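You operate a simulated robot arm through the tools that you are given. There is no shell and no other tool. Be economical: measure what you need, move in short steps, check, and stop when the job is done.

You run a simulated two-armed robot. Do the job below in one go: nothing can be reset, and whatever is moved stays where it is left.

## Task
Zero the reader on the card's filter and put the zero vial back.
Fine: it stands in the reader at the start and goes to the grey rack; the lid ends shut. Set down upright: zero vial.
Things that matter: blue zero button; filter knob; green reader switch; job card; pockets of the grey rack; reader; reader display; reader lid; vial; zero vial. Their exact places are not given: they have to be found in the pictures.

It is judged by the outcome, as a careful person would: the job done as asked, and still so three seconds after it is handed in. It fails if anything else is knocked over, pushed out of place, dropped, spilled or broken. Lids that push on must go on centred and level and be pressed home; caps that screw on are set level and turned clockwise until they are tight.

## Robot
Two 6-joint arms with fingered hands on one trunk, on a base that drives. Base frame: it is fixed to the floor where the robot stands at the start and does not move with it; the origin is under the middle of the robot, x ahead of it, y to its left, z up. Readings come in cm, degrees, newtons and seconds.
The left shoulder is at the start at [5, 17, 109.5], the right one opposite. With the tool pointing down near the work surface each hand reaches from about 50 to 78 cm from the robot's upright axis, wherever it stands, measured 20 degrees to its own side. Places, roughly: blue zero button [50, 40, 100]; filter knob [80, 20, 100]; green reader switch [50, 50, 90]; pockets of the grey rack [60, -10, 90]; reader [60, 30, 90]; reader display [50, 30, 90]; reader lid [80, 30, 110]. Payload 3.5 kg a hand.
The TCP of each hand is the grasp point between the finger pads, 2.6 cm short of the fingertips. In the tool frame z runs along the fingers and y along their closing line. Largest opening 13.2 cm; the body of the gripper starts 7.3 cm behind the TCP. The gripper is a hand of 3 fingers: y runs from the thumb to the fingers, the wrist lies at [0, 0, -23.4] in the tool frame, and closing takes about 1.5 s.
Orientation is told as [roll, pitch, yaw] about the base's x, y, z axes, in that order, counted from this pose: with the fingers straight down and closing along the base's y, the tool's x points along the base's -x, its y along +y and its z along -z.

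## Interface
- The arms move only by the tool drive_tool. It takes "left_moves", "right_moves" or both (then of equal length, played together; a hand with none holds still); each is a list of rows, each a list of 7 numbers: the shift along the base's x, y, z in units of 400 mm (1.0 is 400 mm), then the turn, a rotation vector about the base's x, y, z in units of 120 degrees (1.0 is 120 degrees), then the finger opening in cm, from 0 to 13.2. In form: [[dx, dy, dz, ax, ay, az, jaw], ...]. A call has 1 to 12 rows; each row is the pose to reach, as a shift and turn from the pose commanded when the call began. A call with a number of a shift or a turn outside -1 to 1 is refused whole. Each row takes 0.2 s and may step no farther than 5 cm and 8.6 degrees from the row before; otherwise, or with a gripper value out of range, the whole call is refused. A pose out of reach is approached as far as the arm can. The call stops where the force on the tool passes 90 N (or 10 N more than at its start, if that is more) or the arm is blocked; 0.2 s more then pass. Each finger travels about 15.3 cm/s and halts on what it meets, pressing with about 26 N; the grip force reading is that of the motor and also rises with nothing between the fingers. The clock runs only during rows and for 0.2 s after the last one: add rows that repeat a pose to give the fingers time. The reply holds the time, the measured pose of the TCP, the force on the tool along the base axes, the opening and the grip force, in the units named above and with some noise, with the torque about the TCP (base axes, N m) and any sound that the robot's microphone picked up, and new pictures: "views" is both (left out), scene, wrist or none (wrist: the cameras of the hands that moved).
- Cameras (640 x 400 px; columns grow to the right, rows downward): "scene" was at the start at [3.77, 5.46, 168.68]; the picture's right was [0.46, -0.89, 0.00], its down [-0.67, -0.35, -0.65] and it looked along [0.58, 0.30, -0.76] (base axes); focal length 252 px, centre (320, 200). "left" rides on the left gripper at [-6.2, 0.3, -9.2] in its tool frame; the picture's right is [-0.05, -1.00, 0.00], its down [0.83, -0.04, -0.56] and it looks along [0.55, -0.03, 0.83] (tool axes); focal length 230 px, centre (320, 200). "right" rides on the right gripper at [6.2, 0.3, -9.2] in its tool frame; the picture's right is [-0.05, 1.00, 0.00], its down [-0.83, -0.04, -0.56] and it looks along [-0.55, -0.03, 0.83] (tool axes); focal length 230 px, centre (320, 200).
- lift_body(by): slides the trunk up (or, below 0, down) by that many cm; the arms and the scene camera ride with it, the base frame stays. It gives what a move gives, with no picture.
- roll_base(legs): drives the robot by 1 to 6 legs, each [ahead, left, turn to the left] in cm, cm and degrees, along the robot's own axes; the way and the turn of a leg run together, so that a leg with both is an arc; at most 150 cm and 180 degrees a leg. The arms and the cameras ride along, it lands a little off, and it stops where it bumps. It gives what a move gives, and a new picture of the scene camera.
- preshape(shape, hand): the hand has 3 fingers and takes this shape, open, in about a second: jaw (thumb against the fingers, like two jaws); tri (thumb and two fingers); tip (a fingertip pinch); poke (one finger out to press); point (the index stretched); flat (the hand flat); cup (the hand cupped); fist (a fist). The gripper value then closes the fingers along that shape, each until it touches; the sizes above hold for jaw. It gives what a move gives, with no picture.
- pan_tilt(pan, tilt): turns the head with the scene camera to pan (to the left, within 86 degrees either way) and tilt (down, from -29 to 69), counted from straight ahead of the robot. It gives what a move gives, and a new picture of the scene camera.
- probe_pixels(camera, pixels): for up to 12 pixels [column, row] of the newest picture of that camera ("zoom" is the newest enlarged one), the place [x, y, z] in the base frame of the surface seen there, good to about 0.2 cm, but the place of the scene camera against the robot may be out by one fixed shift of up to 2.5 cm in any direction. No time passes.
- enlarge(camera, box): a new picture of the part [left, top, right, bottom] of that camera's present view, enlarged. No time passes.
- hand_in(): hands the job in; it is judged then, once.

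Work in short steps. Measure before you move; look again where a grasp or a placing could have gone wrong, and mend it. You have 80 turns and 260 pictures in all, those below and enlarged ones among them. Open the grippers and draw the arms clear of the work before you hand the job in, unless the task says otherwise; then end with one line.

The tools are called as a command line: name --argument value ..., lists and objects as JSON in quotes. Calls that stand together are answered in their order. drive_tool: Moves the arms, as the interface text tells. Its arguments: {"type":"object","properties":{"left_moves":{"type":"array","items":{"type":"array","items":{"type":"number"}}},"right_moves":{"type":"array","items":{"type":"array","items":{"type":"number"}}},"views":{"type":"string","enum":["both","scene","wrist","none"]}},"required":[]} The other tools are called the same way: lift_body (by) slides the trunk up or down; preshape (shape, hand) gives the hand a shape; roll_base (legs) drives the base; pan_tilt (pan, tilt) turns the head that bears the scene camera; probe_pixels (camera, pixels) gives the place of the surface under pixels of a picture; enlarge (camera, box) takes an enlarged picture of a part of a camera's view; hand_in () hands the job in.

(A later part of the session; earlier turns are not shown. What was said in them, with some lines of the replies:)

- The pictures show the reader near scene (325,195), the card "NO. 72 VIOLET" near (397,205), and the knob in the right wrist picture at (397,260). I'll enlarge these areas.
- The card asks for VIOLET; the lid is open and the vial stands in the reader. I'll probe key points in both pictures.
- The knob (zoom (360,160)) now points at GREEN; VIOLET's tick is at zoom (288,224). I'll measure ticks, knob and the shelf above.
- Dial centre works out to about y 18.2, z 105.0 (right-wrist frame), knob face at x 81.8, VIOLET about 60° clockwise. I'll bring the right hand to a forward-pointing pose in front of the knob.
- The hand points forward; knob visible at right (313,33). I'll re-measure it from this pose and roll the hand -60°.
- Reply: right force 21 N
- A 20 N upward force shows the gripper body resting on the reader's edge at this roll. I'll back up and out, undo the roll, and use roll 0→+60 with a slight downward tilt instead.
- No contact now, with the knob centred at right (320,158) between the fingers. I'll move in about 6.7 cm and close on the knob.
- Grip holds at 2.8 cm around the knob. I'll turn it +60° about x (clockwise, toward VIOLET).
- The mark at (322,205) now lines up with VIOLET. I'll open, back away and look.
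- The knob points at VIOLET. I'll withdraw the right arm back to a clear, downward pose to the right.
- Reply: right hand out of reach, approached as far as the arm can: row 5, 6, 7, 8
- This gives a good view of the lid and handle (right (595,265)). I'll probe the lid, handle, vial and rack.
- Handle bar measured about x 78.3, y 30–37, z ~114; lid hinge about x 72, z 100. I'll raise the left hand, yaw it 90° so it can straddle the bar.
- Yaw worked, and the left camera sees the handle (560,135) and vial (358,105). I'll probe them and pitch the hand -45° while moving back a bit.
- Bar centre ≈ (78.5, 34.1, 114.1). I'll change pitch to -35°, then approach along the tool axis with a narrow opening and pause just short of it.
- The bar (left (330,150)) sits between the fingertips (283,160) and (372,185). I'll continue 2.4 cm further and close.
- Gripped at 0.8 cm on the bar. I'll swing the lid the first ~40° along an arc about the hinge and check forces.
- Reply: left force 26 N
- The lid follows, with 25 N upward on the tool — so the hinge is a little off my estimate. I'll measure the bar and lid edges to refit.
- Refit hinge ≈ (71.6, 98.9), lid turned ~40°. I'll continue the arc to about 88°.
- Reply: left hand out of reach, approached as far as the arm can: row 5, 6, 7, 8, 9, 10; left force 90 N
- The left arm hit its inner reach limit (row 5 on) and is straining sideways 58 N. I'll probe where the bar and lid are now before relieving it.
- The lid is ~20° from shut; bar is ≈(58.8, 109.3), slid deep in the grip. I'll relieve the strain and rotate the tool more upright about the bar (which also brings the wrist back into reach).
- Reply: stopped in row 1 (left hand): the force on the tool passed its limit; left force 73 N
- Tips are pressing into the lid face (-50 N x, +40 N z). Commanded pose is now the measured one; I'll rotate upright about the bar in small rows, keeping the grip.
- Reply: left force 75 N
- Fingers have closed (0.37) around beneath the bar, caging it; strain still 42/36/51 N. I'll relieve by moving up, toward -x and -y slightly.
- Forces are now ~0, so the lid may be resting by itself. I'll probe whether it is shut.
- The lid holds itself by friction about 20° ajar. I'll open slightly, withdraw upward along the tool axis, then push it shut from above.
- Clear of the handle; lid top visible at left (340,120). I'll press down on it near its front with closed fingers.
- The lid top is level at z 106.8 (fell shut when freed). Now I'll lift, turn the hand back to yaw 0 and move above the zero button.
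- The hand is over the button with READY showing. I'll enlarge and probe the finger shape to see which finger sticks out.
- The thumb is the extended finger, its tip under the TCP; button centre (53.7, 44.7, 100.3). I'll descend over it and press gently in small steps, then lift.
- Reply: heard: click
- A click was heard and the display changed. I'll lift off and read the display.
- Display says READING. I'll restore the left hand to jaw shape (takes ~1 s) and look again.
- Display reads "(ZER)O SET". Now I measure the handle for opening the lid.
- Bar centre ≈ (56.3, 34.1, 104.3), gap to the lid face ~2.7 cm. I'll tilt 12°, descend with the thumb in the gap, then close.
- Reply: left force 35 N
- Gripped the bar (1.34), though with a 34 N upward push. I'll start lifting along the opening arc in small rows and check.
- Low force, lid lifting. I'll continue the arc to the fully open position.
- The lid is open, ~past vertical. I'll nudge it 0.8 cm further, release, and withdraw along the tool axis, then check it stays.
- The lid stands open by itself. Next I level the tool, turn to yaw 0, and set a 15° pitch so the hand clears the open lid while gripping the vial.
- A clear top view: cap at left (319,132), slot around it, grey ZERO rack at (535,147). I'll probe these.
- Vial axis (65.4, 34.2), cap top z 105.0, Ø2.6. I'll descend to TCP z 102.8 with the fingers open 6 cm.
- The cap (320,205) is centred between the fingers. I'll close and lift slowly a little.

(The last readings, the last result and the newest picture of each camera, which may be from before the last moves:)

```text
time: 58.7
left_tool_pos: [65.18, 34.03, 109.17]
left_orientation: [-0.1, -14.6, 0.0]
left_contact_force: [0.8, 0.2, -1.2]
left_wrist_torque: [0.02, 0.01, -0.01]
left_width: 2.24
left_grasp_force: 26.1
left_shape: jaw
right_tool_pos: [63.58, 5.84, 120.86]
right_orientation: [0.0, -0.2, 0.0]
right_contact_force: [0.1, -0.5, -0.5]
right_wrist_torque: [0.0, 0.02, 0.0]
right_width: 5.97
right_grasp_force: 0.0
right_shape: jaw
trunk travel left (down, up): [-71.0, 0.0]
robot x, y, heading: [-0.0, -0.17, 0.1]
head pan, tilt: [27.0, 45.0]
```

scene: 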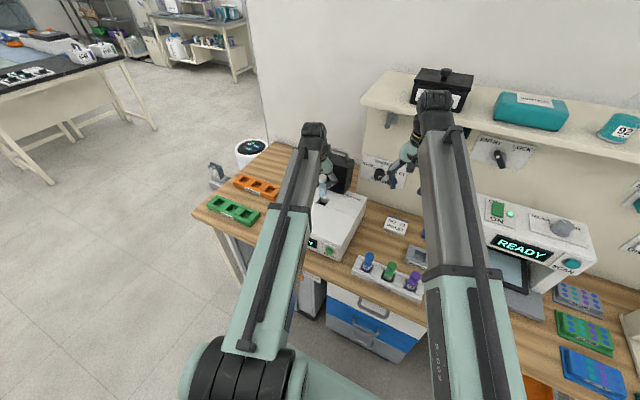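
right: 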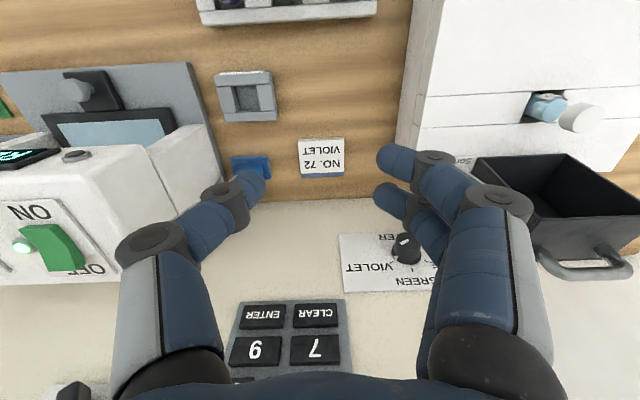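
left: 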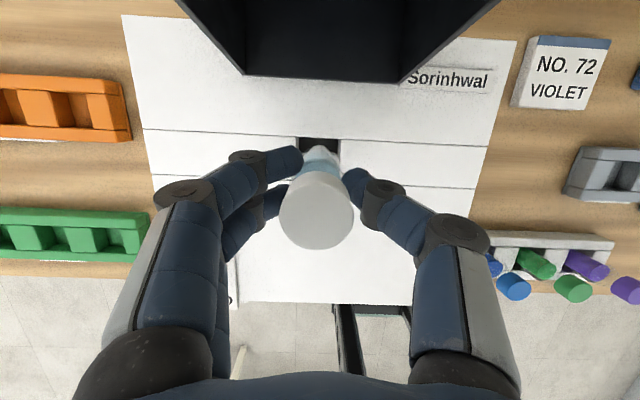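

Held at 2.24 cm and lifted 6 cm. I'll check it's upright and measure the vial.

enlarge --camera "scene" --box '[290, 140, 370, 260]'

enlarge --camera "right" --box '[440, 0, 640, 200]'

```text
3.33 times, centred on (330, 200) of scene
```

zoom: 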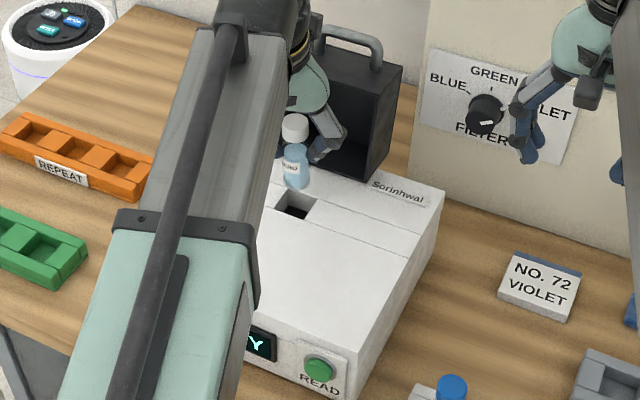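

```text
2.00 times, centred on (540, 100) of right
```

zoom: 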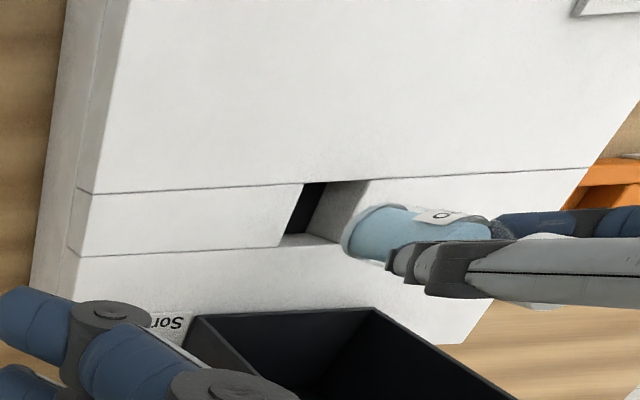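

Upright and clear of the slot. I'll probe the vial's bottom and cap in the right zoom picture, and move the right arm out of the way to the right.

probe_pixels --camera "zoom" --pixels '[[350, 240], [370, 225], [365, 255], [400, 220], [440, 215], [310, 210]]'

drive_tool --right_moves '[[-0.01, -0.1, 0.03, 0, 0, 0, 6], [-0.02, -0.2, 0.06, 0, 0, 0, 6], [-0.03, -0.3, 0.08, 0, 0, 0, 6], [-0.04, -0.4, 0.08, 0, 0, 0, 6], [-0.06, -0.5, 0.08, 0, 0, 0, 6], [-0.08, -0.6, 0.08, 0, 0, 0, 6], [-0.1, -0.7, 0.08, 0, 0, 0, 6], [-0.12, -0.8, 0.08, 0, 0, 0, 6]]'

```text
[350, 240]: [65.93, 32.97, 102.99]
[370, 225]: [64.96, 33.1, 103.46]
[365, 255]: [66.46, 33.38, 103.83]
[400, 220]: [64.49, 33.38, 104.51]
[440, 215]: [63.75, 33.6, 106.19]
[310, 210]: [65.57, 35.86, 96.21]
```

```text
time: 60.5
left_tool_pos: [65.22, 33.99, 109.01]
left_orientation: [-0.1, -14.6, -0.1]
left_contact_force: [0.2, -0.3, -0.3]
left_wrist_torque: [0.01, -0.01, -0.03]
left_width: 2.26
left_grasp_force: 25.5
left_shape: jaw
right_tool_pos: [58.54, -26.44, 123.64]
right_orientation: [0.1, -0.2, 0.0]
right_contact_force: [0.5, -0.4, -0.9]
right_wrist_torque: [0.0, 0.01, 0.0]
right_width: 5.94
right_grasp_force: 0.0
right_shape: jaw
trunk travel left (down, up): [-71.0, 0.0]
robot x, y, heading: [-0.33, 0.14, 0.1]
head pan, tilt: [27.0, 45.0]
```

scene: 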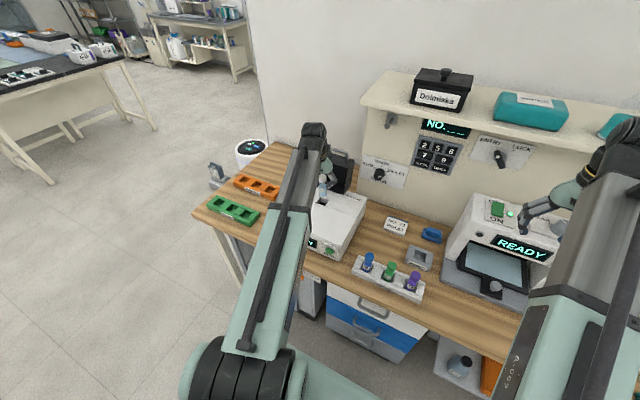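
right: 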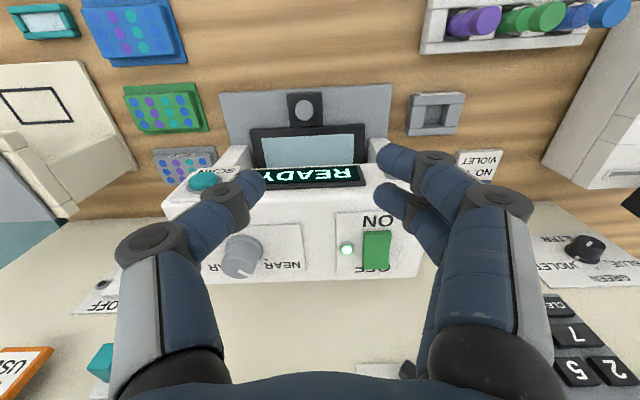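

Vial bottom is ~6.1 cm below the TCP. The right arm is clear; I'll probe the rack's pocket in the right picture (433,115).

enlarge --camera "right" --box '[390, 70, 490, 150]'

probe_pixels --camera "zoom" --pixels '[[120, 120], [160, 130], [480, 130], [270, 210], [330, 215], [240, 240], [300, 180], [290, 130], [390, 240], [170, 300], [420, 300], [300, 310]]'

```text
5.00 times, centred on (440, 110) of right
```

zoom: 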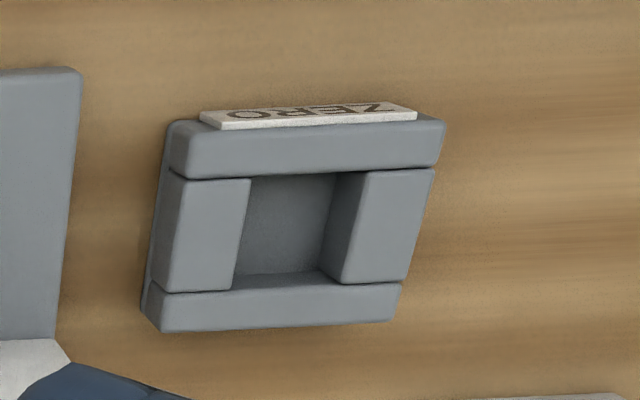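

```text
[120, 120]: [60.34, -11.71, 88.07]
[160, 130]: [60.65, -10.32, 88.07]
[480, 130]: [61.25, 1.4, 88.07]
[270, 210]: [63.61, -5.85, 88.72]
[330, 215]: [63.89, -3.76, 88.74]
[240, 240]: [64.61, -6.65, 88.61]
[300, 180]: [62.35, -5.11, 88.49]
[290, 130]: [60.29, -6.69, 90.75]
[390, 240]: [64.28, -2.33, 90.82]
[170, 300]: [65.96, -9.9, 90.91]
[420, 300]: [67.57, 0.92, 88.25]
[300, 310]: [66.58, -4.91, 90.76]
```

Pocket floor z 88.65, rack top 90.8. I'll probe the pocket's rim edges for its centre.

probe_pixels --camera "zoom" --pixels '[[244, 190], [230, 280], [240, 230], [372, 180], [345, 278], [360, 230], [260, 170], [340, 165], [300, 292], [260, 296], [345, 290], [300, 168]]'

```text
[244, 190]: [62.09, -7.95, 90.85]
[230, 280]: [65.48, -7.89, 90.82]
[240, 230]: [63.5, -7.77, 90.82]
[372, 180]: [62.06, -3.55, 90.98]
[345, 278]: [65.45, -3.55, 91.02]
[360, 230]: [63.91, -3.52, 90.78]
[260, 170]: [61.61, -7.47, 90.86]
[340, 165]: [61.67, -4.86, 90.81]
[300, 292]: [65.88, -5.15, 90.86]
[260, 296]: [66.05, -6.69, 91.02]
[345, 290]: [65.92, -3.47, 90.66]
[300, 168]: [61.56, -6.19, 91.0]
```

Pocket centre ≈ (63.75, -5.65), 4 cm square. I'll check clearance to the neighbouring instrument before moving.

probe_pixels --camera "right" --pixels '[[380, 150], [372, 140], [420, 220], [425, 265], [365, 180], [390, 100], [390, 130], [250, 150], [400, 270]]'

drive_tool --left_moves '[[0, 0, 0.09, 0, 0, 0, 1.5], [0, 0, 0.18, 0, 0, 0, 1.5], [-0.005, -0.1, 0.2, 0, 0, 0, 1.5], [-0.01, -0.2, 0.2, 0, 0, 0, 1.5], [-0.015, -0.3, 0.2, 0, 0, 0, 1.5], [-0.02, -0.4, 0.2, 0, 0, 0, 1.5], [-0.025, -0.5, 0.2, 0, 0, 0, 1.5], [-0.03, -0.6, 0.2, 0, 0, 0, 1.5], [-0.035, -0.7, 0.2, 0, 0, 0, 1.5]]'

```text
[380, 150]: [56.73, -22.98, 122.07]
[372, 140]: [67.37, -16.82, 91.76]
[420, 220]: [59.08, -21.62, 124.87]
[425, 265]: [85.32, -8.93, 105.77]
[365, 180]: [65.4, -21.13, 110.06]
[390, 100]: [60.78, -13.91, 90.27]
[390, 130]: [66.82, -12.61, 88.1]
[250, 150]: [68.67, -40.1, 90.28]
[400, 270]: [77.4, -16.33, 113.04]
```

```text
time: 62.5
left_tool_pos: [63.83, 6.01, 116.87]
left_orientation: [-0.1, -14.6, 0.0]
left_contact_force: [0.4, 0.0, -0.2]
left_wrist_torque: [0.01, -0.01, 0.05]
left_width: 2.23
left_grasp_force: 25.9
left_shape: jaw
right_tool_pos: [58.53, -26.3, 123.78]
right_orientation: [0.2, -0.2, 0.0]
right_contact_force: [0.0, -0.9, 0.0]
right_wrist_torque: [0.02, 0.02, -0.01]
right_width: 5.94
right_grasp_force: 0.1
right_shape: jaw
trunk travel left (down, up): [-71.0, 0.0]
robot x, y, heading: [0.07, 0.15, 0.0]
head pan, tilt: [27.0, 45.0]
```

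scene: 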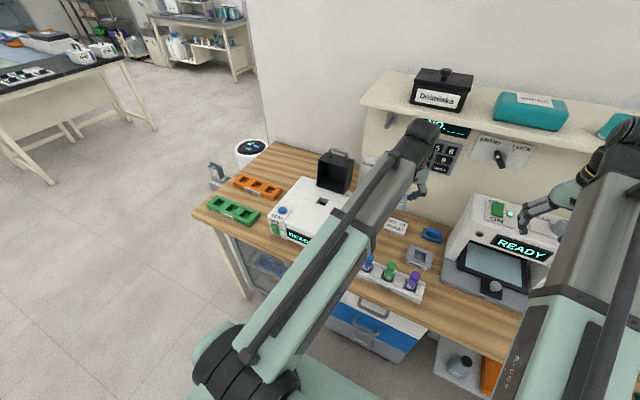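
left: 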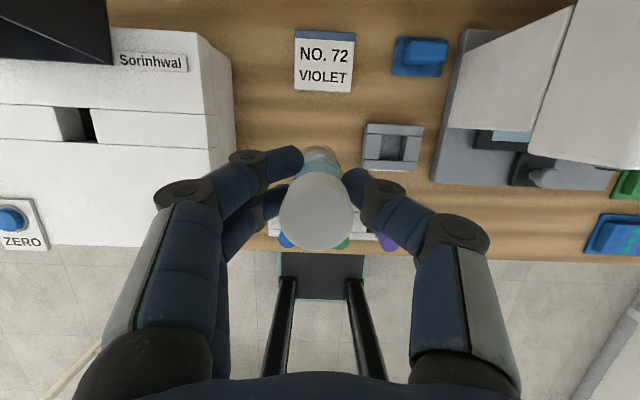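

Clear. I'll move over the pocket and descend to a few cm above the rack, then check alignment.

drive_tool --left_moves '[[-0.003, -0.1, 0, 0, 0, 0, 1.5], [-0.005, -0.2, 0, 0, 0, 0, 1.5], [-0.007, -0.2915, 0, 0, 0, 0, 1.5], [-0.007, -0.2915, -0.1, 0, 0, 0, 1.5], [-0.007, -0.2915, -0.2, 0, 0, 0, 1.5], [-0.007, -0.2915, -0.3, 0, 0, 0, 1.5], [-0.007, -0.2915, -0.4, 0, 0, 0, 1.5]]'

enlarge --camera "scene" --box '[380, 210, 460, 300]'

enlarge --camera "left" --box '[240, 80, 400, 260]'

```text
time: 64.1
left_tool_pos: [63.95, -5.64, 101.1]
left_orientation: [0.0, -14.7, 0.0]
left_contact_force: [0.1, -0.7, -1.2]
left_wrist_torque: [-0.01, 0.01, 0.0]
left_width: 2.23
left_grasp_force: 25.9
left_shape: jaw
right_tool_pos: [58.52, -26.24, 123.73]
right_orientation: [0.2, -0.2, 0.0]
right_contact_force: [0.5, 0.0, 1.2]
right_wrist_torque: [-0.02, 0.01, 0.04]
right_width: 5.97
right_grasp_force: 0.0
right_shape: jaw
trunk travel left (down, up): [-71.0, 0.0]
robot x, y, heading: [0.23, 0.39, 0.2]
head pan, tilt: [27.0, 45.0]
```

scene: 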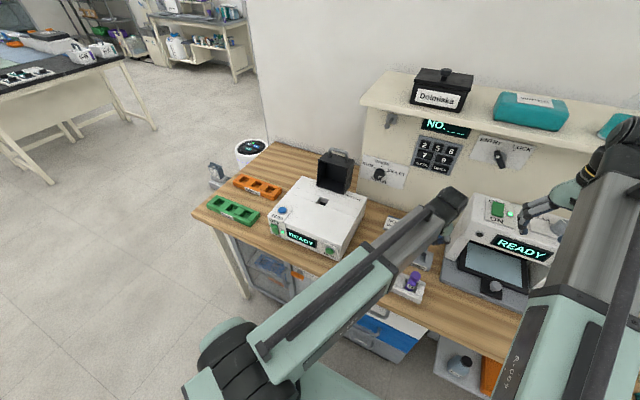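
left: 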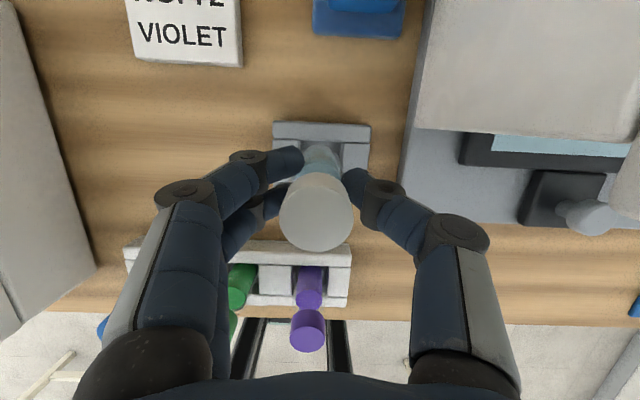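

```text
4.44 times, centred on (420, 255) of scene
```

zoom: 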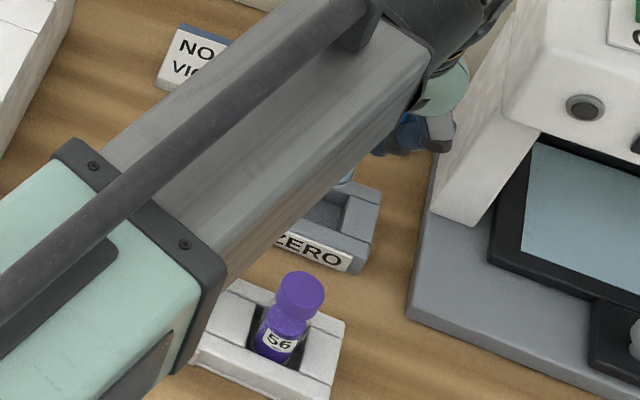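

```text
2.22 times, centred on (320, 170) of left
```

zoom: 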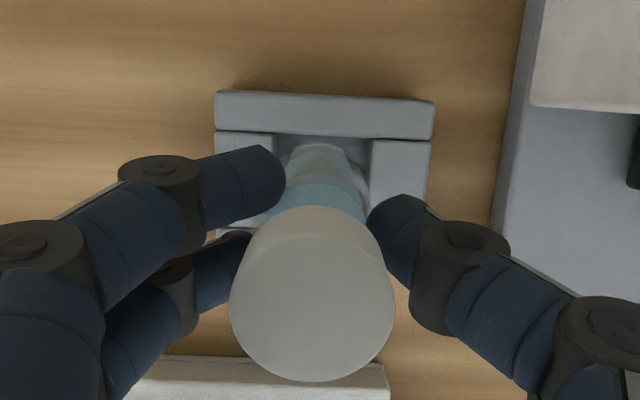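

Aligned with the pocket in y. I'll check the violet vial's cap height near the hand's path, then lower to touch-down.

probe_pixels --camera "left" --pixels '[[308, 330], [310, 285], [321, 124], [280, 135], [365, 135], [320, 160], [305, 240]]'

drive_tool --left_moves '[[-0.004, 0, -0.05, 0, 0, 0, 1.5], [-0.004, 0, -0.1, 0, 0, 0, 1.5], [-0.004, 0, -0.125, 0, 0, 0, 1.5], [-0.004, 0, -0.14, 0, 0, 0, 1.5]]'

```text
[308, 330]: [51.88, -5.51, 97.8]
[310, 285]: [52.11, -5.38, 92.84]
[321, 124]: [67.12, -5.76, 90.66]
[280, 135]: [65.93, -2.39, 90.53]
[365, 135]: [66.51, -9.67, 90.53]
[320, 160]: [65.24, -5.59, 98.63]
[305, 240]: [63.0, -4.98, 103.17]
```

```text
time: 65.1
left_tool_pos: [63.62, -5.7, 95.3]
left_orientation: [-0.1, -14.6, 0.1]
left_contact_force: [0.6, 0.4, 0.3]
left_wrist_torque: [0.03, 0.03, -0.03]
left_width: 2.23
left_grasp_force: 25.7
left_shape: jaw
right_tool_pos: [58.43, -26.3, 123.71]
right_orientation: [0.0, -0.2, 0.1]
right_contact_force: [0.3, -0.1, -0.1]
right_wrist_torque: [0.0, 0.02, -0.01]
right_width: 5.96
right_grasp_force: 0.1
right_shape: jaw
trunk travel left (down, up): [-71.0, 0.0]
robot x, y, heading: [-0.27, -0.5, -0.1]
head pan, tilt: [27.0, 45.0]
```

scene: 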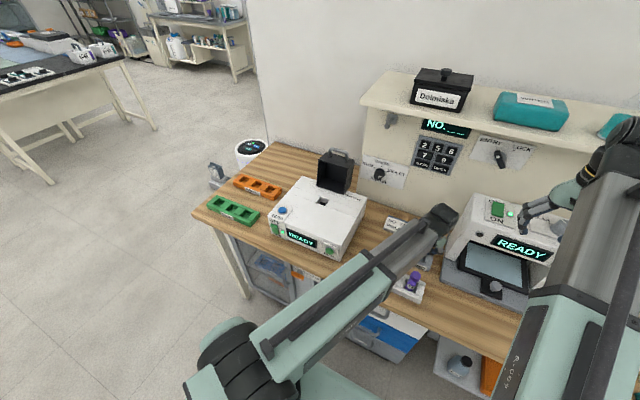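
left: 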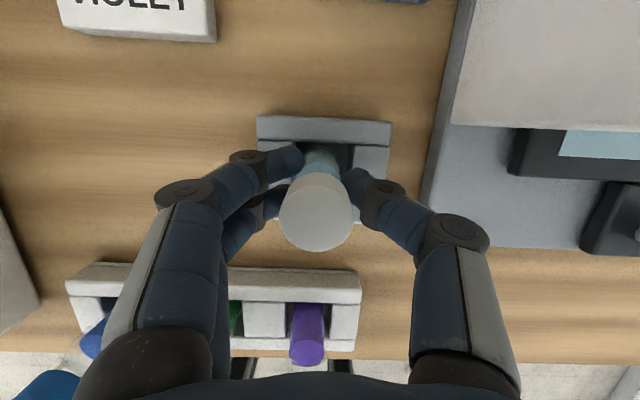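

No contact yet (vial bottom est. ~89.2). I'll lower in 2 mm steps watching for touch-down.

drive_tool --left_moves '[[0, 0, -0.005, 0, 0, 0, 1.5], [0, 0, -0.01, 0, 0, 0, 1.5], [0, 0, -0.015, 0, 0, 0, 1.5]]' --views "none"

```text
time: 65.9
left_tool_pos: [63.48, -5.62, 95.19]
left_orientation: [-0.2, -15.1, -0.1]
left_contact_force: [8.9, -1.9, 34.1]
left_wrist_torque: [-0.04, -0.26, 0.0]
left_width: 2.45
left_grasp_force: 25.8
left_shape: jaw
right_tool_pos: [58.3, -26.18, 123.95]
right_orientation: [0.2, -0.3, 0.0]
right_contact_force: [0.4, 0.1, 0.0]
right_wrist_torque: [0.01, -0.02, 0.0]
right_width: 5.96
right_grasp_force: 0.1
right_shape: jaw
trunk travel left (down, up): [-71.0, 0.0]
robot x, y, heading: [-0.27, -0.37, 0.2]
head pan, tilt: [27.0, 45.0]
```

Touch-down (34 N). I'll ease up ~4 mm and look before releasing.

drive_tool --left_moves '[[0, 0, 0.008, 0, 0, 0, 1.5], [0, 0, 0.008, 0, 0, 0, 1.5]]' --views "wrist"

enlarge --camera "left" --box '[240, 80, 400, 260]'

enlarge --camera "right" --box '[380, 30, 540, 190]'

```text
time: 66.5
left_tool_pos: [63.27, -5.58, 95.22]
left_orientation: [-0.1, -14.7, 0.1]
left_contact_force: [7.5, -1.6, 27.3]
left_wrist_torque: [-0.01, -0.24, -0.01]
left_width: 2.47
left_grasp_force: 26.0
left_shape: jaw
right_tool_pos: [58.37, -26.11, 123.74]
right_orientation: [0.0, -0.4, 0.0]
right_contact_force: [-0.3, -0.3, -0.3]
right_wrist_torque: [-0.04, -0.02, -0.03]
right_width: 5.97
right_grasp_force: 0.0
right_shape: jaw
trunk travel left (down, up): [-71.0, 0.0]
robot x, y, heading: [0.28, -0.09, -0.0]
head pan, tilt: [27.0, 45.0]
```

left: 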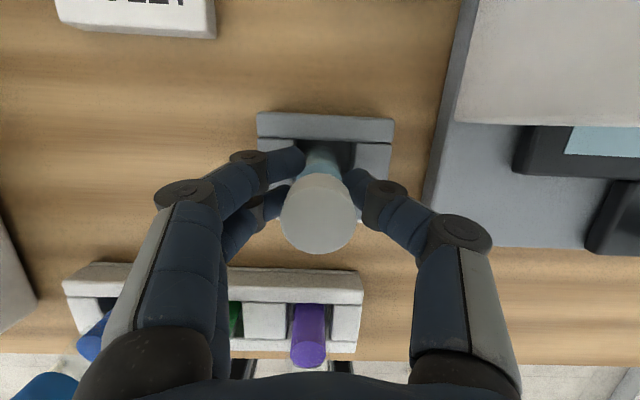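

```text
2.22 times, centred on (320, 170) of left
```

zoom: 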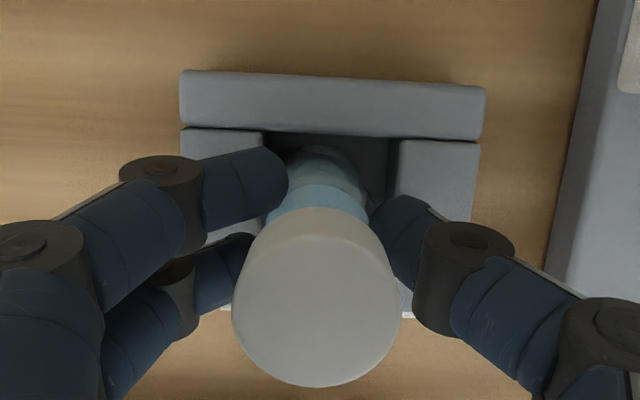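

```text
2.50 times, centred on (460, 110) of right
```

zoom: 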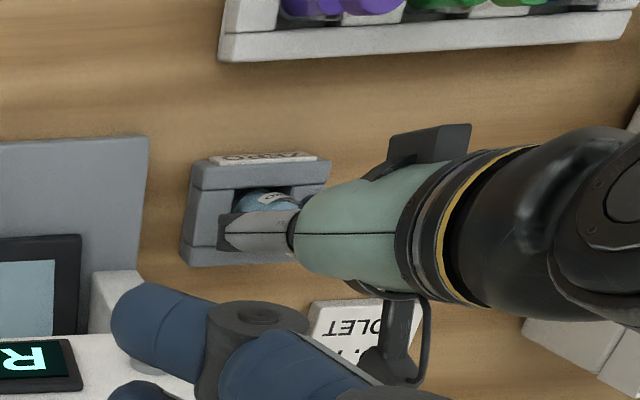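

Still 27 N pressing; I'll ease up a further 5 mm in steps and re-read the force.

drive_tool --left_moves '[[0.002, 0, 0.006, 0, 0, 0, 1.5], [0.004, 0, 0.012, 0, 0, 0, 1.5], [0.004, 0, 0.012, 0, 0, 0, 1.5]]' --views "wrist"

probe_pixels --camera "left" --pixels '[[320, 215], [295, 215], [345, 215], [320, 240], [320, 190], [322, 150], [322, 165]]'

```text
time: 67.3
left_tool_pos: [63.51, -5.55, 95.47]
left_orientation: [-0.1, -14.4, -0.1]
left_contact_force: [0.1, -1.1, -0.8]
left_wrist_torque: [-0.05, 0.05, -0.02]
left_width: 2.37
left_grasp_force: 26.0
left_shape: jaw
right_tool_pos: [58.49, -26.15, 123.74]
right_orientation: [0.1, -0.3, 0.0]
right_contact_force: [-1.1, 0.9, 0.8]
right_wrist_torque: [0.0, -0.05, 0.03]
right_width: 5.96
right_grasp_force: 0.1
right_shape: jaw
trunk travel left (down, up): [-71.0, 0.0]
robot x, y, heading: [0.25, 0.05, -0.2]
head pan, tilt: [27.0, 45.0]
```

left: 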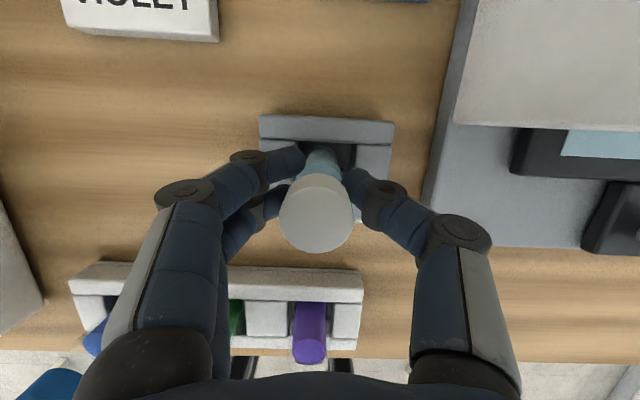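

```text
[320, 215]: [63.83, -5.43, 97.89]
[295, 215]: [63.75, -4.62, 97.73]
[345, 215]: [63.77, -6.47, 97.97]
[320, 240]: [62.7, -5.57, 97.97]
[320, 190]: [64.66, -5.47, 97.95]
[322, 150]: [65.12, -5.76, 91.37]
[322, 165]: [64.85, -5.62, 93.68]
```

Force is zero and the cap top is level at z 97.9 — upright, centred at ≈(63.8, -5.5). I'll lower 1.5 mm, and release.

drive_tool --left_moves '[[0, 0, -0.004, 0, 0, 0, 1.5], [0, 0, -0.005, 0, 0, 0, 2.0], [0, 0, -0.005, 0, 0, 0, 2.6], [0, 0, -0.005, 0, 0, 0, 3.5], [0, 0, -0.005, 0, 0, 0, 5], [0, 0, -0.005, 0, 0, 0, 5]]' --views "wrist"

probe_pixels --camera "left" --pixels '[[320, 215], [295, 215], [345, 215], [320, 240], [320, 190], [322, 165]]'

```text
time: 68.7
left_tool_pos: [63.57, -5.55, 95.38]
left_orientation: [-0.1, -14.7, 0.0]
left_contact_force: [0.3, 0.2, 0.2]
left_wrist_torque: [0.0, 0.01, 0.0]
left_width: 4.95
left_grasp_force: 0.0
left_shape: jaw
right_tool_pos: [58.48, -26.14, 123.78]
right_orientation: [0.1, -0.2, 0.0]
right_contact_force: [0.6, 0.3, 0.4]
right_wrist_torque: [0.02, 0.04, 0.03]
right_width: 5.97
right_grasp_force: 0.1
right_shape: jaw
trunk travel left (down, up): [-71.0, 0.0]
robot x, y, heading: [-0.21, -0.32, 0.0]
head pan, tilt: [27.0, 45.0]
```

left: 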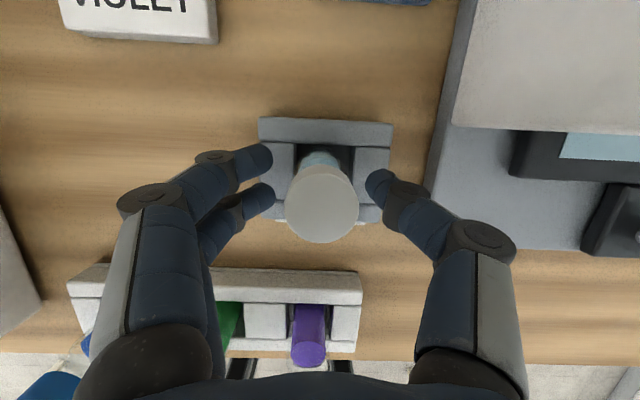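

```text
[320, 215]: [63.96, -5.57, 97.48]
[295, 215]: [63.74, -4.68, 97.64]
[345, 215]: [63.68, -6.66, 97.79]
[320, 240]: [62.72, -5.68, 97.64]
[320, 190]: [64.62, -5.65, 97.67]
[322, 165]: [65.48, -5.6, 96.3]
```

Released and the vial stands level (top 97.6). I'll raise the hand straight up and check.

drive_tool --left_moves '[[0, 0, 0.05, 0, 0, 0, 5.5], [0, 0, 0.13, 0, 0, 0, 6], [0, 0, 0.25, 0, 0, 0, 6], [0, 0, 0.37, 0, 0, 0, 6], [0, 0, 0.49, 0, 0, 0, 6], [0, 0, 0.58, 0, 0, 0, 6]]'

enlarge --camera "right" --box '[380, 30, 540, 190]'

```text
time: 70.1
left_tool_pos: [63.94, -5.44, 118.68]
left_orientation: [-0.1, -14.6, 0.0]
left_contact_force: [0.1, -0.2, 0.0]
left_wrist_torque: [0.03, -0.02, 0.0]
left_width: 5.98
left_grasp_force: 0.0
left_shape: jaw
right_tool_pos: [58.54, -26.19, 123.74]
right_orientation: [0.1, -0.1, 0.0]
right_contact_force: [0.9, -0.6, 0.4]
right_wrist_torque: [0.02, 0.01, 0.02]
right_width: 5.96
right_grasp_force: 0.0
right_shape: jaw
trunk travel left (down, up): [-71.0, 0.0]
robot x, y, heading: [0.26, -0.17, -0.0]
head pan, tilt: [27.0, 45.0]
```

scene: 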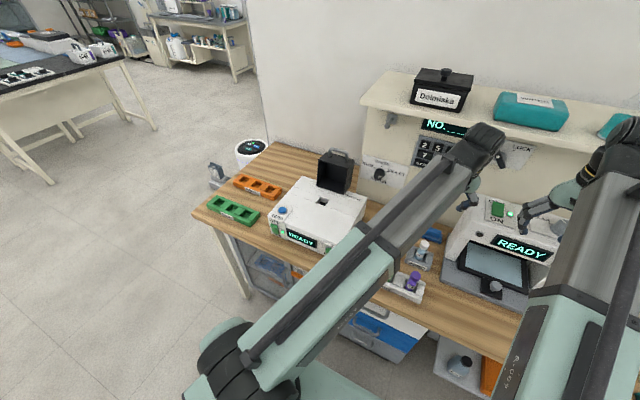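
left: 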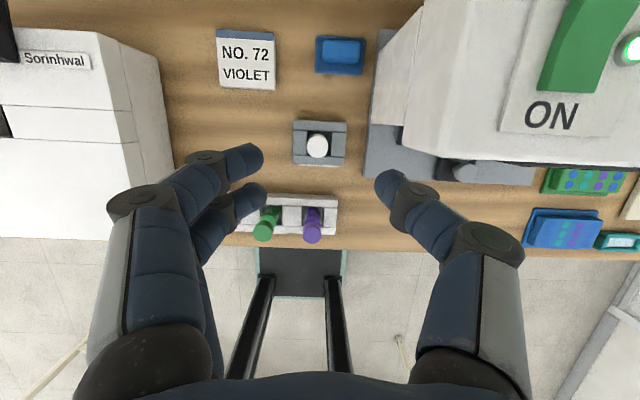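

```text
2.50 times, centred on (460, 110) of right
```

zoom: 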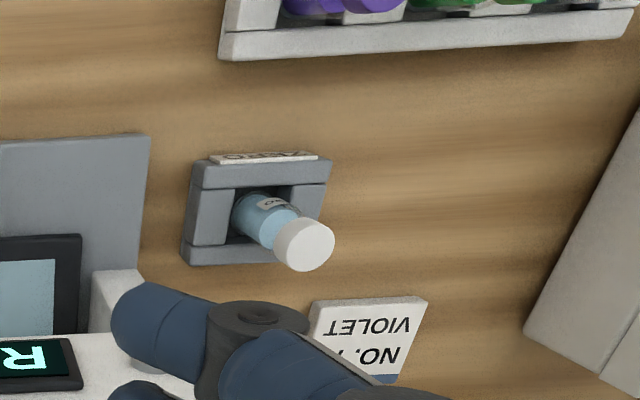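

The zero vial stands in the ZERO rack. Next: bring the left hand back near the lid, level it, yaw 90°, to shut the lid.

drive_tool --left_moves '[[0, 0.1, 0.05, 0, 0.06, 0, 6], [0, 0.2, 0.1, 0, 0.12, 0, 6], [0, 0.3, 0.13, 0, 0.122, 0, 6], [0, 0.4, 0.13, 0, 0.122, 0, 6], [0, 0.5, 0.13, 0, 0.122, 0, 6], [-0.01, 0.6, 0.13, 0, 0.122, 0, 6], [-0.02, 0.7, 0.13, 0, 0.122, 0, 6], [-0.03, 0.8, 0.13, 0, 0.122, 0, 6], [-0.04, 0.9, 0.13, 0, 0.122, 0, 6], [-0.05, 0.99, 0.13, 0, 0.122, 0, 6]]' --views "none"

drive_tool --left_moves '[[0, 0, 0, 0, 0, 0.068, 6], [0, 0, 0, 0, 0, 0.136, 6], [0, 0, 0, 0, 0, 0.205, 6], [0, 0, 0, 0, 0, 0.273, 6], [0, 0, 0, 0, 0, 0.341, 6], [0, 0, 0, 0, 0, 0.409, 6], [0, 0, 0, 0, 0, 0.477, 6], [0, 0, 0, 0, 0, 0.545, 6], [0, 0, 0, 0, 0, 0.614, 6], [0, 0, 0, 0, 0, 0.682, 6], [0, 0, 0, 0, 0, 0.75, 6]]' --views "none"

drive_tool --left_moves '[[0.04, 0, 0, 0, -0.07, 0, 6], [0.08, 0, 0, 0, -0.14, 0, 6], [0.12, 0, 0, 0, -0.21, 0, 5], [0.16, 0, 0, 0, -0.28, 0, 3.8], [0.18, 0, 0, 0, -0.292, 0, 3.8]]'

```text
time: 72.3
left_tool_pos: [61.68, 33.69, 123.79]
left_orientation: [-0.2, -0.1, -0.1]
left_contact_force: [-0.5, 0.7, 0.2]
left_wrist_torque: [-0.03, 0.0, 0.02]
left_width: 5.94
left_grasp_force: 0.1
left_shape: jaw
right_tool_pos: [58.42, -26.25, 123.79]
right_orientation: [0.1, -0.2, 0.1]
right_contact_force: [0.9, -0.7, -0.5]
right_wrist_torque: [0.01, -0.01, 0.03]
right_width: 5.96
right_grasp_force: 0.1
right_shape: jaw
trunk travel left (down, up): [-71.0, 0.0]
robot x, y, heading: [-0.34, 0.07, -0.1]
head pan, tilt: [27.0, 45.0]
```

```text
time: 74.7
left_tool_pos: [61.6, 34.23, 123.71]
left_orientation: [0.0, 0.1, 90.1]
left_contact_force: [0.1, -0.2, 0.4]
left_wrist_torque: [0.01, -0.02, 0.01]
left_width: 5.96
left_grasp_force: 0.1
left_shape: jaw
right_tool_pos: [58.62, -26.13, 123.84]
right_orientation: [0.1, -0.2, 0.0]
right_contact_force: [0.5, -0.7, -0.5]
right_wrist_torque: [-0.01, 0.0, 0.02]
right_width: 5.96
right_grasp_force: 0.0
right_shape: jaw
trunk travel left (down, up): [-71.0, 0.0]
robot x, y, heading: [0.07, -0.51, 0.2]
head pan, tilt: [27.0, 45.0]
```

```text
time: 75.9
left_tool_pos: [69.02, 33.99, 123.57]
left_orientation: [-35.1, 0.1, 90.0]
left_contact_force: [-0.2, 0.1, 0.1]
left_wrist_torque: [-0.02, 0.0, 0.03]
left_width: 3.82
left_grasp_force: 0.1
left_shape: jaw
right_tool_pos: [58.5, -26.13, 123.77]
right_orientation: [0.1, -0.2, 0.1]
right_contact_force: [0.2, -0.1, 0.3]
right_wrist_torque: [-0.01, 0.02, -0.01]
right_width: 5.98
right_grasp_force: 0.0
right_shape: jaw
trunk travel left (down, up): [-71.0, 0.0]
robot x, y, heading: [0.0, -0.24, 0.3]
head pan, tilt: [27.0, 45.0]
```

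scene: 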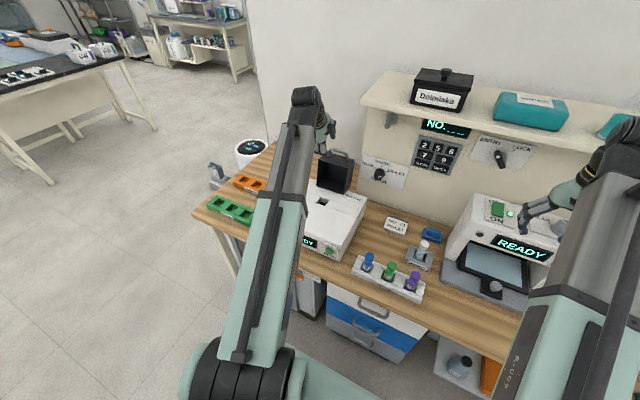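
left: 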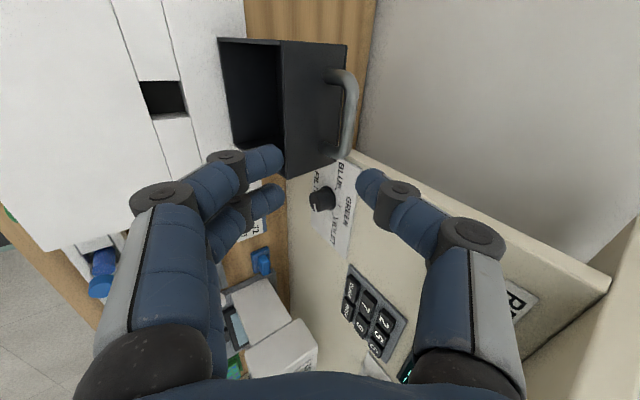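

I'll confirm the bar's position (350,110), then approach it along the same line as before.

probe_pixels --camera "left" --pixels '[[350, 100], [347, 130], [340, 80], [335, 155]]'

drive_tool --left_moves '[[0.06, 0, -0.03, 0, 0, 0, 3.8], [0.12, 0.001, -0.08, 0, 0, 0, 3.8], [0.17, 0.002, -0.14, 0, 0, 0, 3.8]]' --views "wrist"

```text
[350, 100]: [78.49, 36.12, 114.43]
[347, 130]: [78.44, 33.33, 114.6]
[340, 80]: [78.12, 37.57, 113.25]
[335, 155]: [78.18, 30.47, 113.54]
```

```text
time: 76.7
left_tool_pos: [75.68, 34.05, 117.89]
left_orientation: [-35.1, 0.2, 89.9]
left_contact_force: [-0.1, 0.2, 0.2]
left_wrist_torque: [0.01, 0.02, 0.0]
left_width: 3.83
left_grasp_force: 0.0
left_shape: jaw
right_tool_pos: [58.52, -26.05, 123.81]
right_orientation: [0.1, -0.1, 0.0]
right_contact_force: [0.6, 0.1, 0.2]
right_wrist_torque: [0.0, 0.01, -0.03]
right_width: 5.97
right_grasp_force: 0.1
right_shape: jaw
trunk travel left (down, up): [-71.0, 0.0]
robot x, y, heading: [0.0, -0.6, 0.1]
head pan, tilt: [27.0, 45.0]
```

left: 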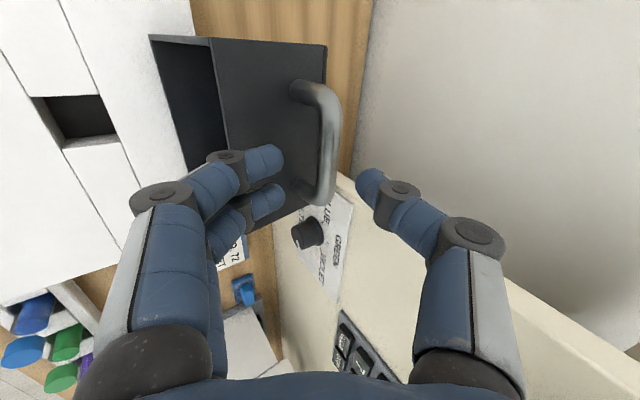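

Bar is between the fingertips. I'll go in 3.4 cm and close.

drive_tool --left_moves '[[0.022, 0, -0.035, 0, 0, 0, 3.8], [0.045, 0, -0.07, 0, 0, 0, 3.8], [0.045, 0, -0.07, 0, 0, 0, 2], [0.045, 0, -0.07, 0, 0, 0, 0.5], [0.045, 0, -0.07, 0, 0, 0, 0.3], [0.045, 0, -0.07, 0, 0, 0, 0.3]]' --views "wrist"

```text
time: 78.1
left_tool_pos: [77.34, 33.97, 115.22]
left_orientation: [-35.3, 0.0, 89.9]
left_contact_force: [5.3, 0.3, 11.8]
left_wrist_torque: [0.0, -0.3, 0.02]
left_width: 0.55
left_grasp_force: 0.0
left_shape: jaw
right_tool_pos: [58.55, -26.16, 123.76]
right_orientation: [0.0, -0.3, 0.1]
right_contact_force: [0.4, 0.7, -0.8]
right_wrist_torque: [-0.01, -0.02, -0.01]
right_width: 5.95
right_grasp_force: 0.0
right_shape: jaw
trunk travel left (down, up): [-71.0, 0.0]
robot x, y, heading: [0.33, -0.13, -0.1]
head pan, tilt: [27.0, 45.0]
```

left: 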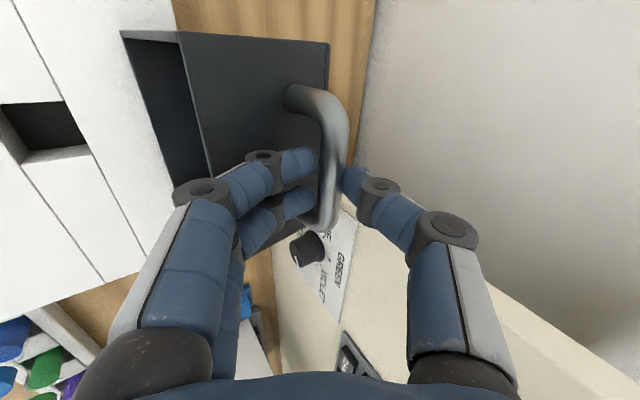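

The bar is held between thumb and fingers (0.55). I'll pull the lid forward along the reverse of the opening arc, first ~55°.

drive_tool --left_moves '[[-0.029, 0, 0.012, 0, 0.008, 0, 0], [-0.063, 0, 0.0235, 0, 0.017, 0, 0], [-0.098, 0, 0.032, 0, 0.033, 0, 0], [-0.133, 0, 0.0375, 0, 0.042, 0, 0], [-0.169, 0, 0.039, 0, 0.05, 0, 0], [-0.204, 0, 0.038, 0, 0.058, 0, 0], [-0.24, 0, 0.033, 0, 0.067, 0, 0], [-0.275, 0, 0.025, 0, 0.075, 0, 0], [-0.309, 0, 0.015, 0, 0.083, 0, 0], [-0.341, 0, 0.001, 0, 0.096, 0, 0], [-0.373, 0, -0.015, 0, 0.108, 0, 0]]'

```text
time: 80.5
left_tool_pos: [62.68, 33.99, 114.74]
left_orientation: [-22.1, 0.0, 89.9]
left_contact_force: [0.1, -6.7, 2.0]
left_wrist_torque: [-0.08, -0.22, -0.04]
left_width: 0.93
left_grasp_force: 25.7
left_shape: jaw
right_tool_pos: [58.49, -26.27, 123.72]
right_orientation: [0.1, -0.1, 0.1]
right_contact_force: [0.8, -0.2, -0.5]
right_wrist_torque: [0.02, 0.0, 0.01]
right_width: 5.96
right_grasp_force: 0.1
right_shape: jaw
trunk travel left (down, up): [-71.0, 0.0]
robot x, y, heading: [0.11, 0.03, 0.3]
head pan, tilt: [27.0, 45.0]
```

scene: 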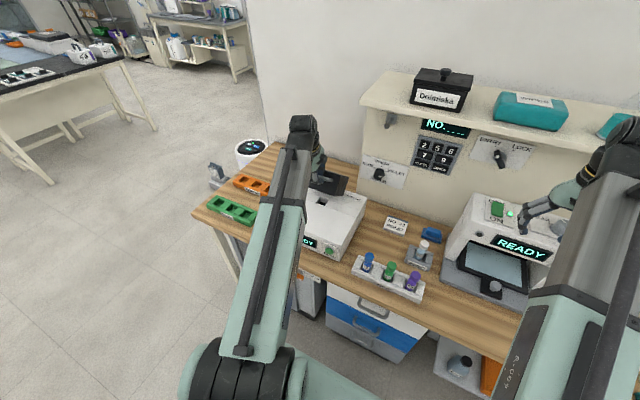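
left: 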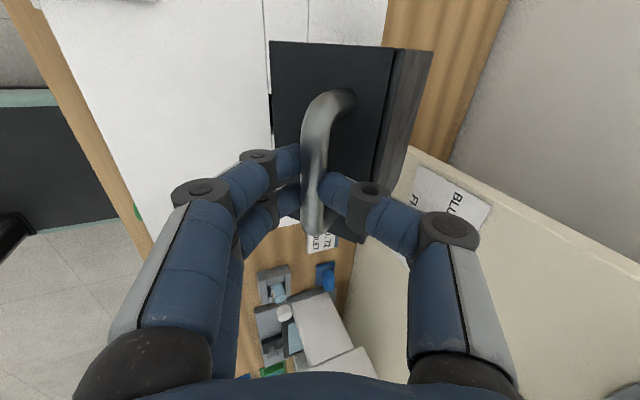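

Smooth, low forces. I'll continue the arc down to shut.

drive_tool --left_moves '[[-0.029, 0, -0.021, 0, 0.008, 0, 0], [-0.057, 0, -0.043, 0, 0.017, 0, 0], [-0.082, 0, -0.067, 0, 0.033, 0, 0], [-0.106, 0, -0.0935, 0, 0.042, 0, 0], [-0.1275, 0, -0.122, 0, 0.05, 0, 0], [-0.146, 0, -0.152, 0, 0.0625, 0, 0], [-0.162, 0, -0.184, 0, 0.071, 0, 0], [-0.17, 0, -0.204, 0, 0.077, 0, 0], [-0.1765, 0, -0.221, 0, 0.083, 0, 0]]'

probe_pixels --camera "left" --pixels '[[420, 70], [500, 80], [560, 90], [470, 150], [320, 150]]'

```text
time: 82.5
left_tool_pos: [55.57, 34.12, 106.28]
left_orientation: [-12.6, -0.2, 90.0]
left_contact_force: [-1.9, 2.0, 24.7]
left_wrist_torque: [0.04, -0.22, -0.01]
left_width: 0.9
left_grasp_force: 26.3
left_shape: jaw
right_tool_pos: [58.29, -26.14, 123.88]
right_orientation: [0.1, -0.3, 0.0]
right_contact_force: [0.2, 0.0, 0.2]
right_wrist_torque: [0.01, -0.01, 0.0]
right_width: 5.96
right_grasp_force: 0.0
right_shape: jaw
trunk travel left (down, up): [-71.0, 0.0]
robot x, y, heading: [0.08, 0.28, -0.0]
head pan, tilt: [27.0, 45.0]
```

scene: 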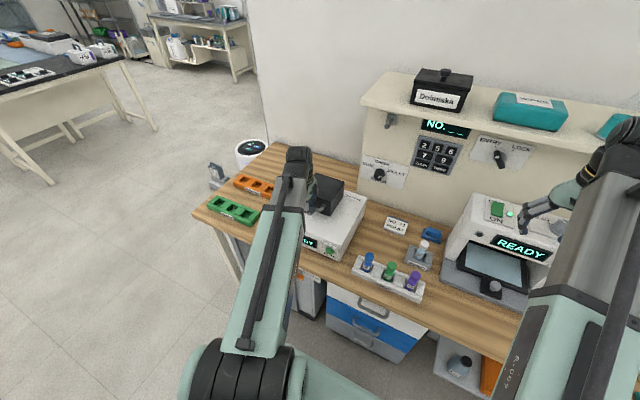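
left: 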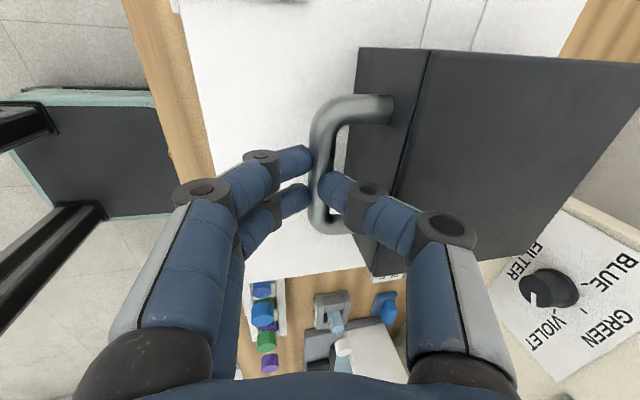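

```text
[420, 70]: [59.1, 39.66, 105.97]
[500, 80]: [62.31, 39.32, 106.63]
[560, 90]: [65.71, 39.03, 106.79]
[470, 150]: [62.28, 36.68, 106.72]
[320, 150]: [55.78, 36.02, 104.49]
```

Lid top is flat at z 106.7 with 25 N down contact — shut. I'll open slightly, withdraw upward, then verify.

drive_tool --left_moves '[[0, 0, 0, 0, 0, 0, 2.4], [0, 0, 0, 0, 0, 0, 2.4], [-0.006, 0, 0.04, 0, 0, 0, 2.4], [-0.015, 0, 0.1, 0, 0, 0, 2.4], [-0.03, 0, 0.18, 0, 0, 0, 2.6], [-0.05, 0.03, 0.28, 0, 0, 0, 4], [-0.07, 0.08, 0.36, 0, 0, 0, 6], [-0.09, 0.16, 0.36, 0, 0, 0, 6], [-0.11, 0.24, 0.36, 0, 0, 0, 6]]'

enlarge --camera "scene" --box '[250, 130, 450, 310]'

probe_pixels --camera "left" --pixels '[[430, 130], [480, 100], [400, 60], [450, 60]]'

```text
time: 84.5
left_tool_pos: [51.25, 43.75, 120.08]
left_orientation: [-12.2, 0.1, 89.9]
left_contact_force: [0.4, 0.5, -0.3]
left_wrist_torque: [0.02, 0.01, -0.01]
left_width: 5.96
left_grasp_force: 0.1
left_shape: jaw
right_tool_pos: [58.47, -26.1, 123.78]
right_orientation: [0.1, -0.2, 0.0]
right_contact_force: [-0.4, 0.3, 0.2]
right_wrist_torque: [0.01, -0.01, 0.02]
right_width: 5.93
right_grasp_force: 0.1
right_shape: jaw
trunk travel left (down, up): [-71.0, 0.0]
robot x, y, heading: [-0.2, 0.05, -0.0]
head pan, tilt: [27.0, 45.0]
```

scene: 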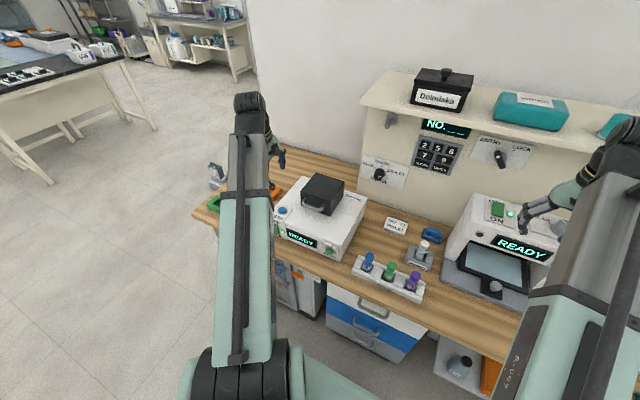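
left: 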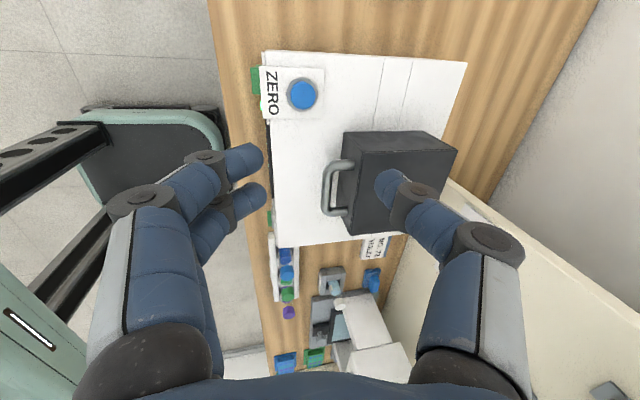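

```text
2.22 times, centred on (350, 220) of scene
```

zoom: 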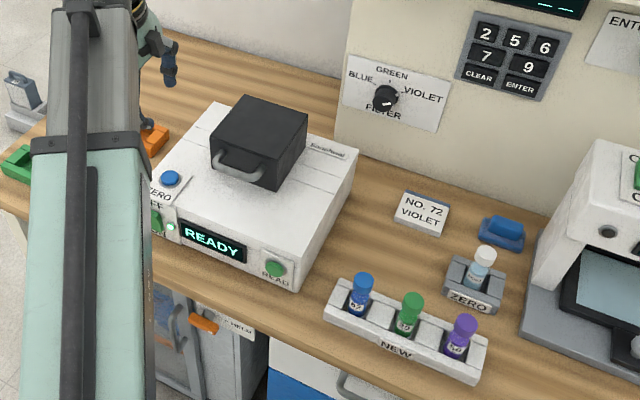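

```text
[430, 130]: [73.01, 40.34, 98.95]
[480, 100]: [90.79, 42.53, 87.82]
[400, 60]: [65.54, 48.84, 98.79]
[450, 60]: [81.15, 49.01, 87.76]
```

Lid shut, vial in ZERO rack, reader READY. I'll do a last close check on the knob's pointer.

enlarge --camera "scene" --box '[355, 145, 415, 190]'

enlarge --camera "scene" --box '[270, 165, 370, 265]'

```text
8.89 times, centred on (385, 168) of scene
```

zoom: 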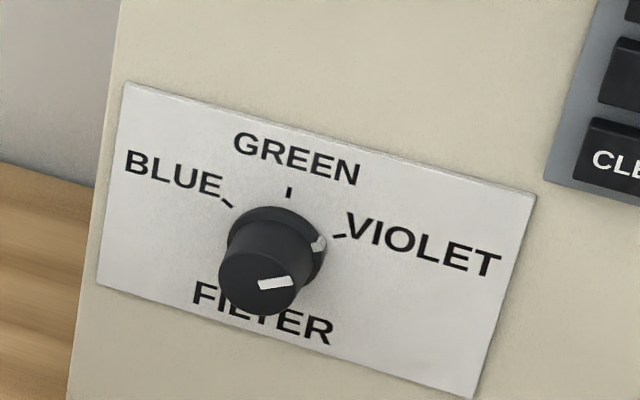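

```text
4.00 times, centred on (320, 215) of scene
```

zoom: 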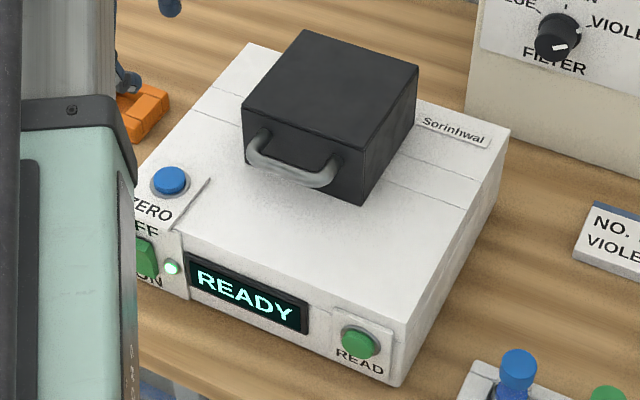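

The knob's pointer is at VIOLET, the lid is flat and shut, and both hands are open and clear. I'm handing in.

hand_in

```text
The job is handed in.
```

I zeroed the reader on the VIOLET filter (its display showed "SET", with the start of the line hidden by the arm). The zero vial stands upright in the grey ZERO rack, and the reader lid is shut.
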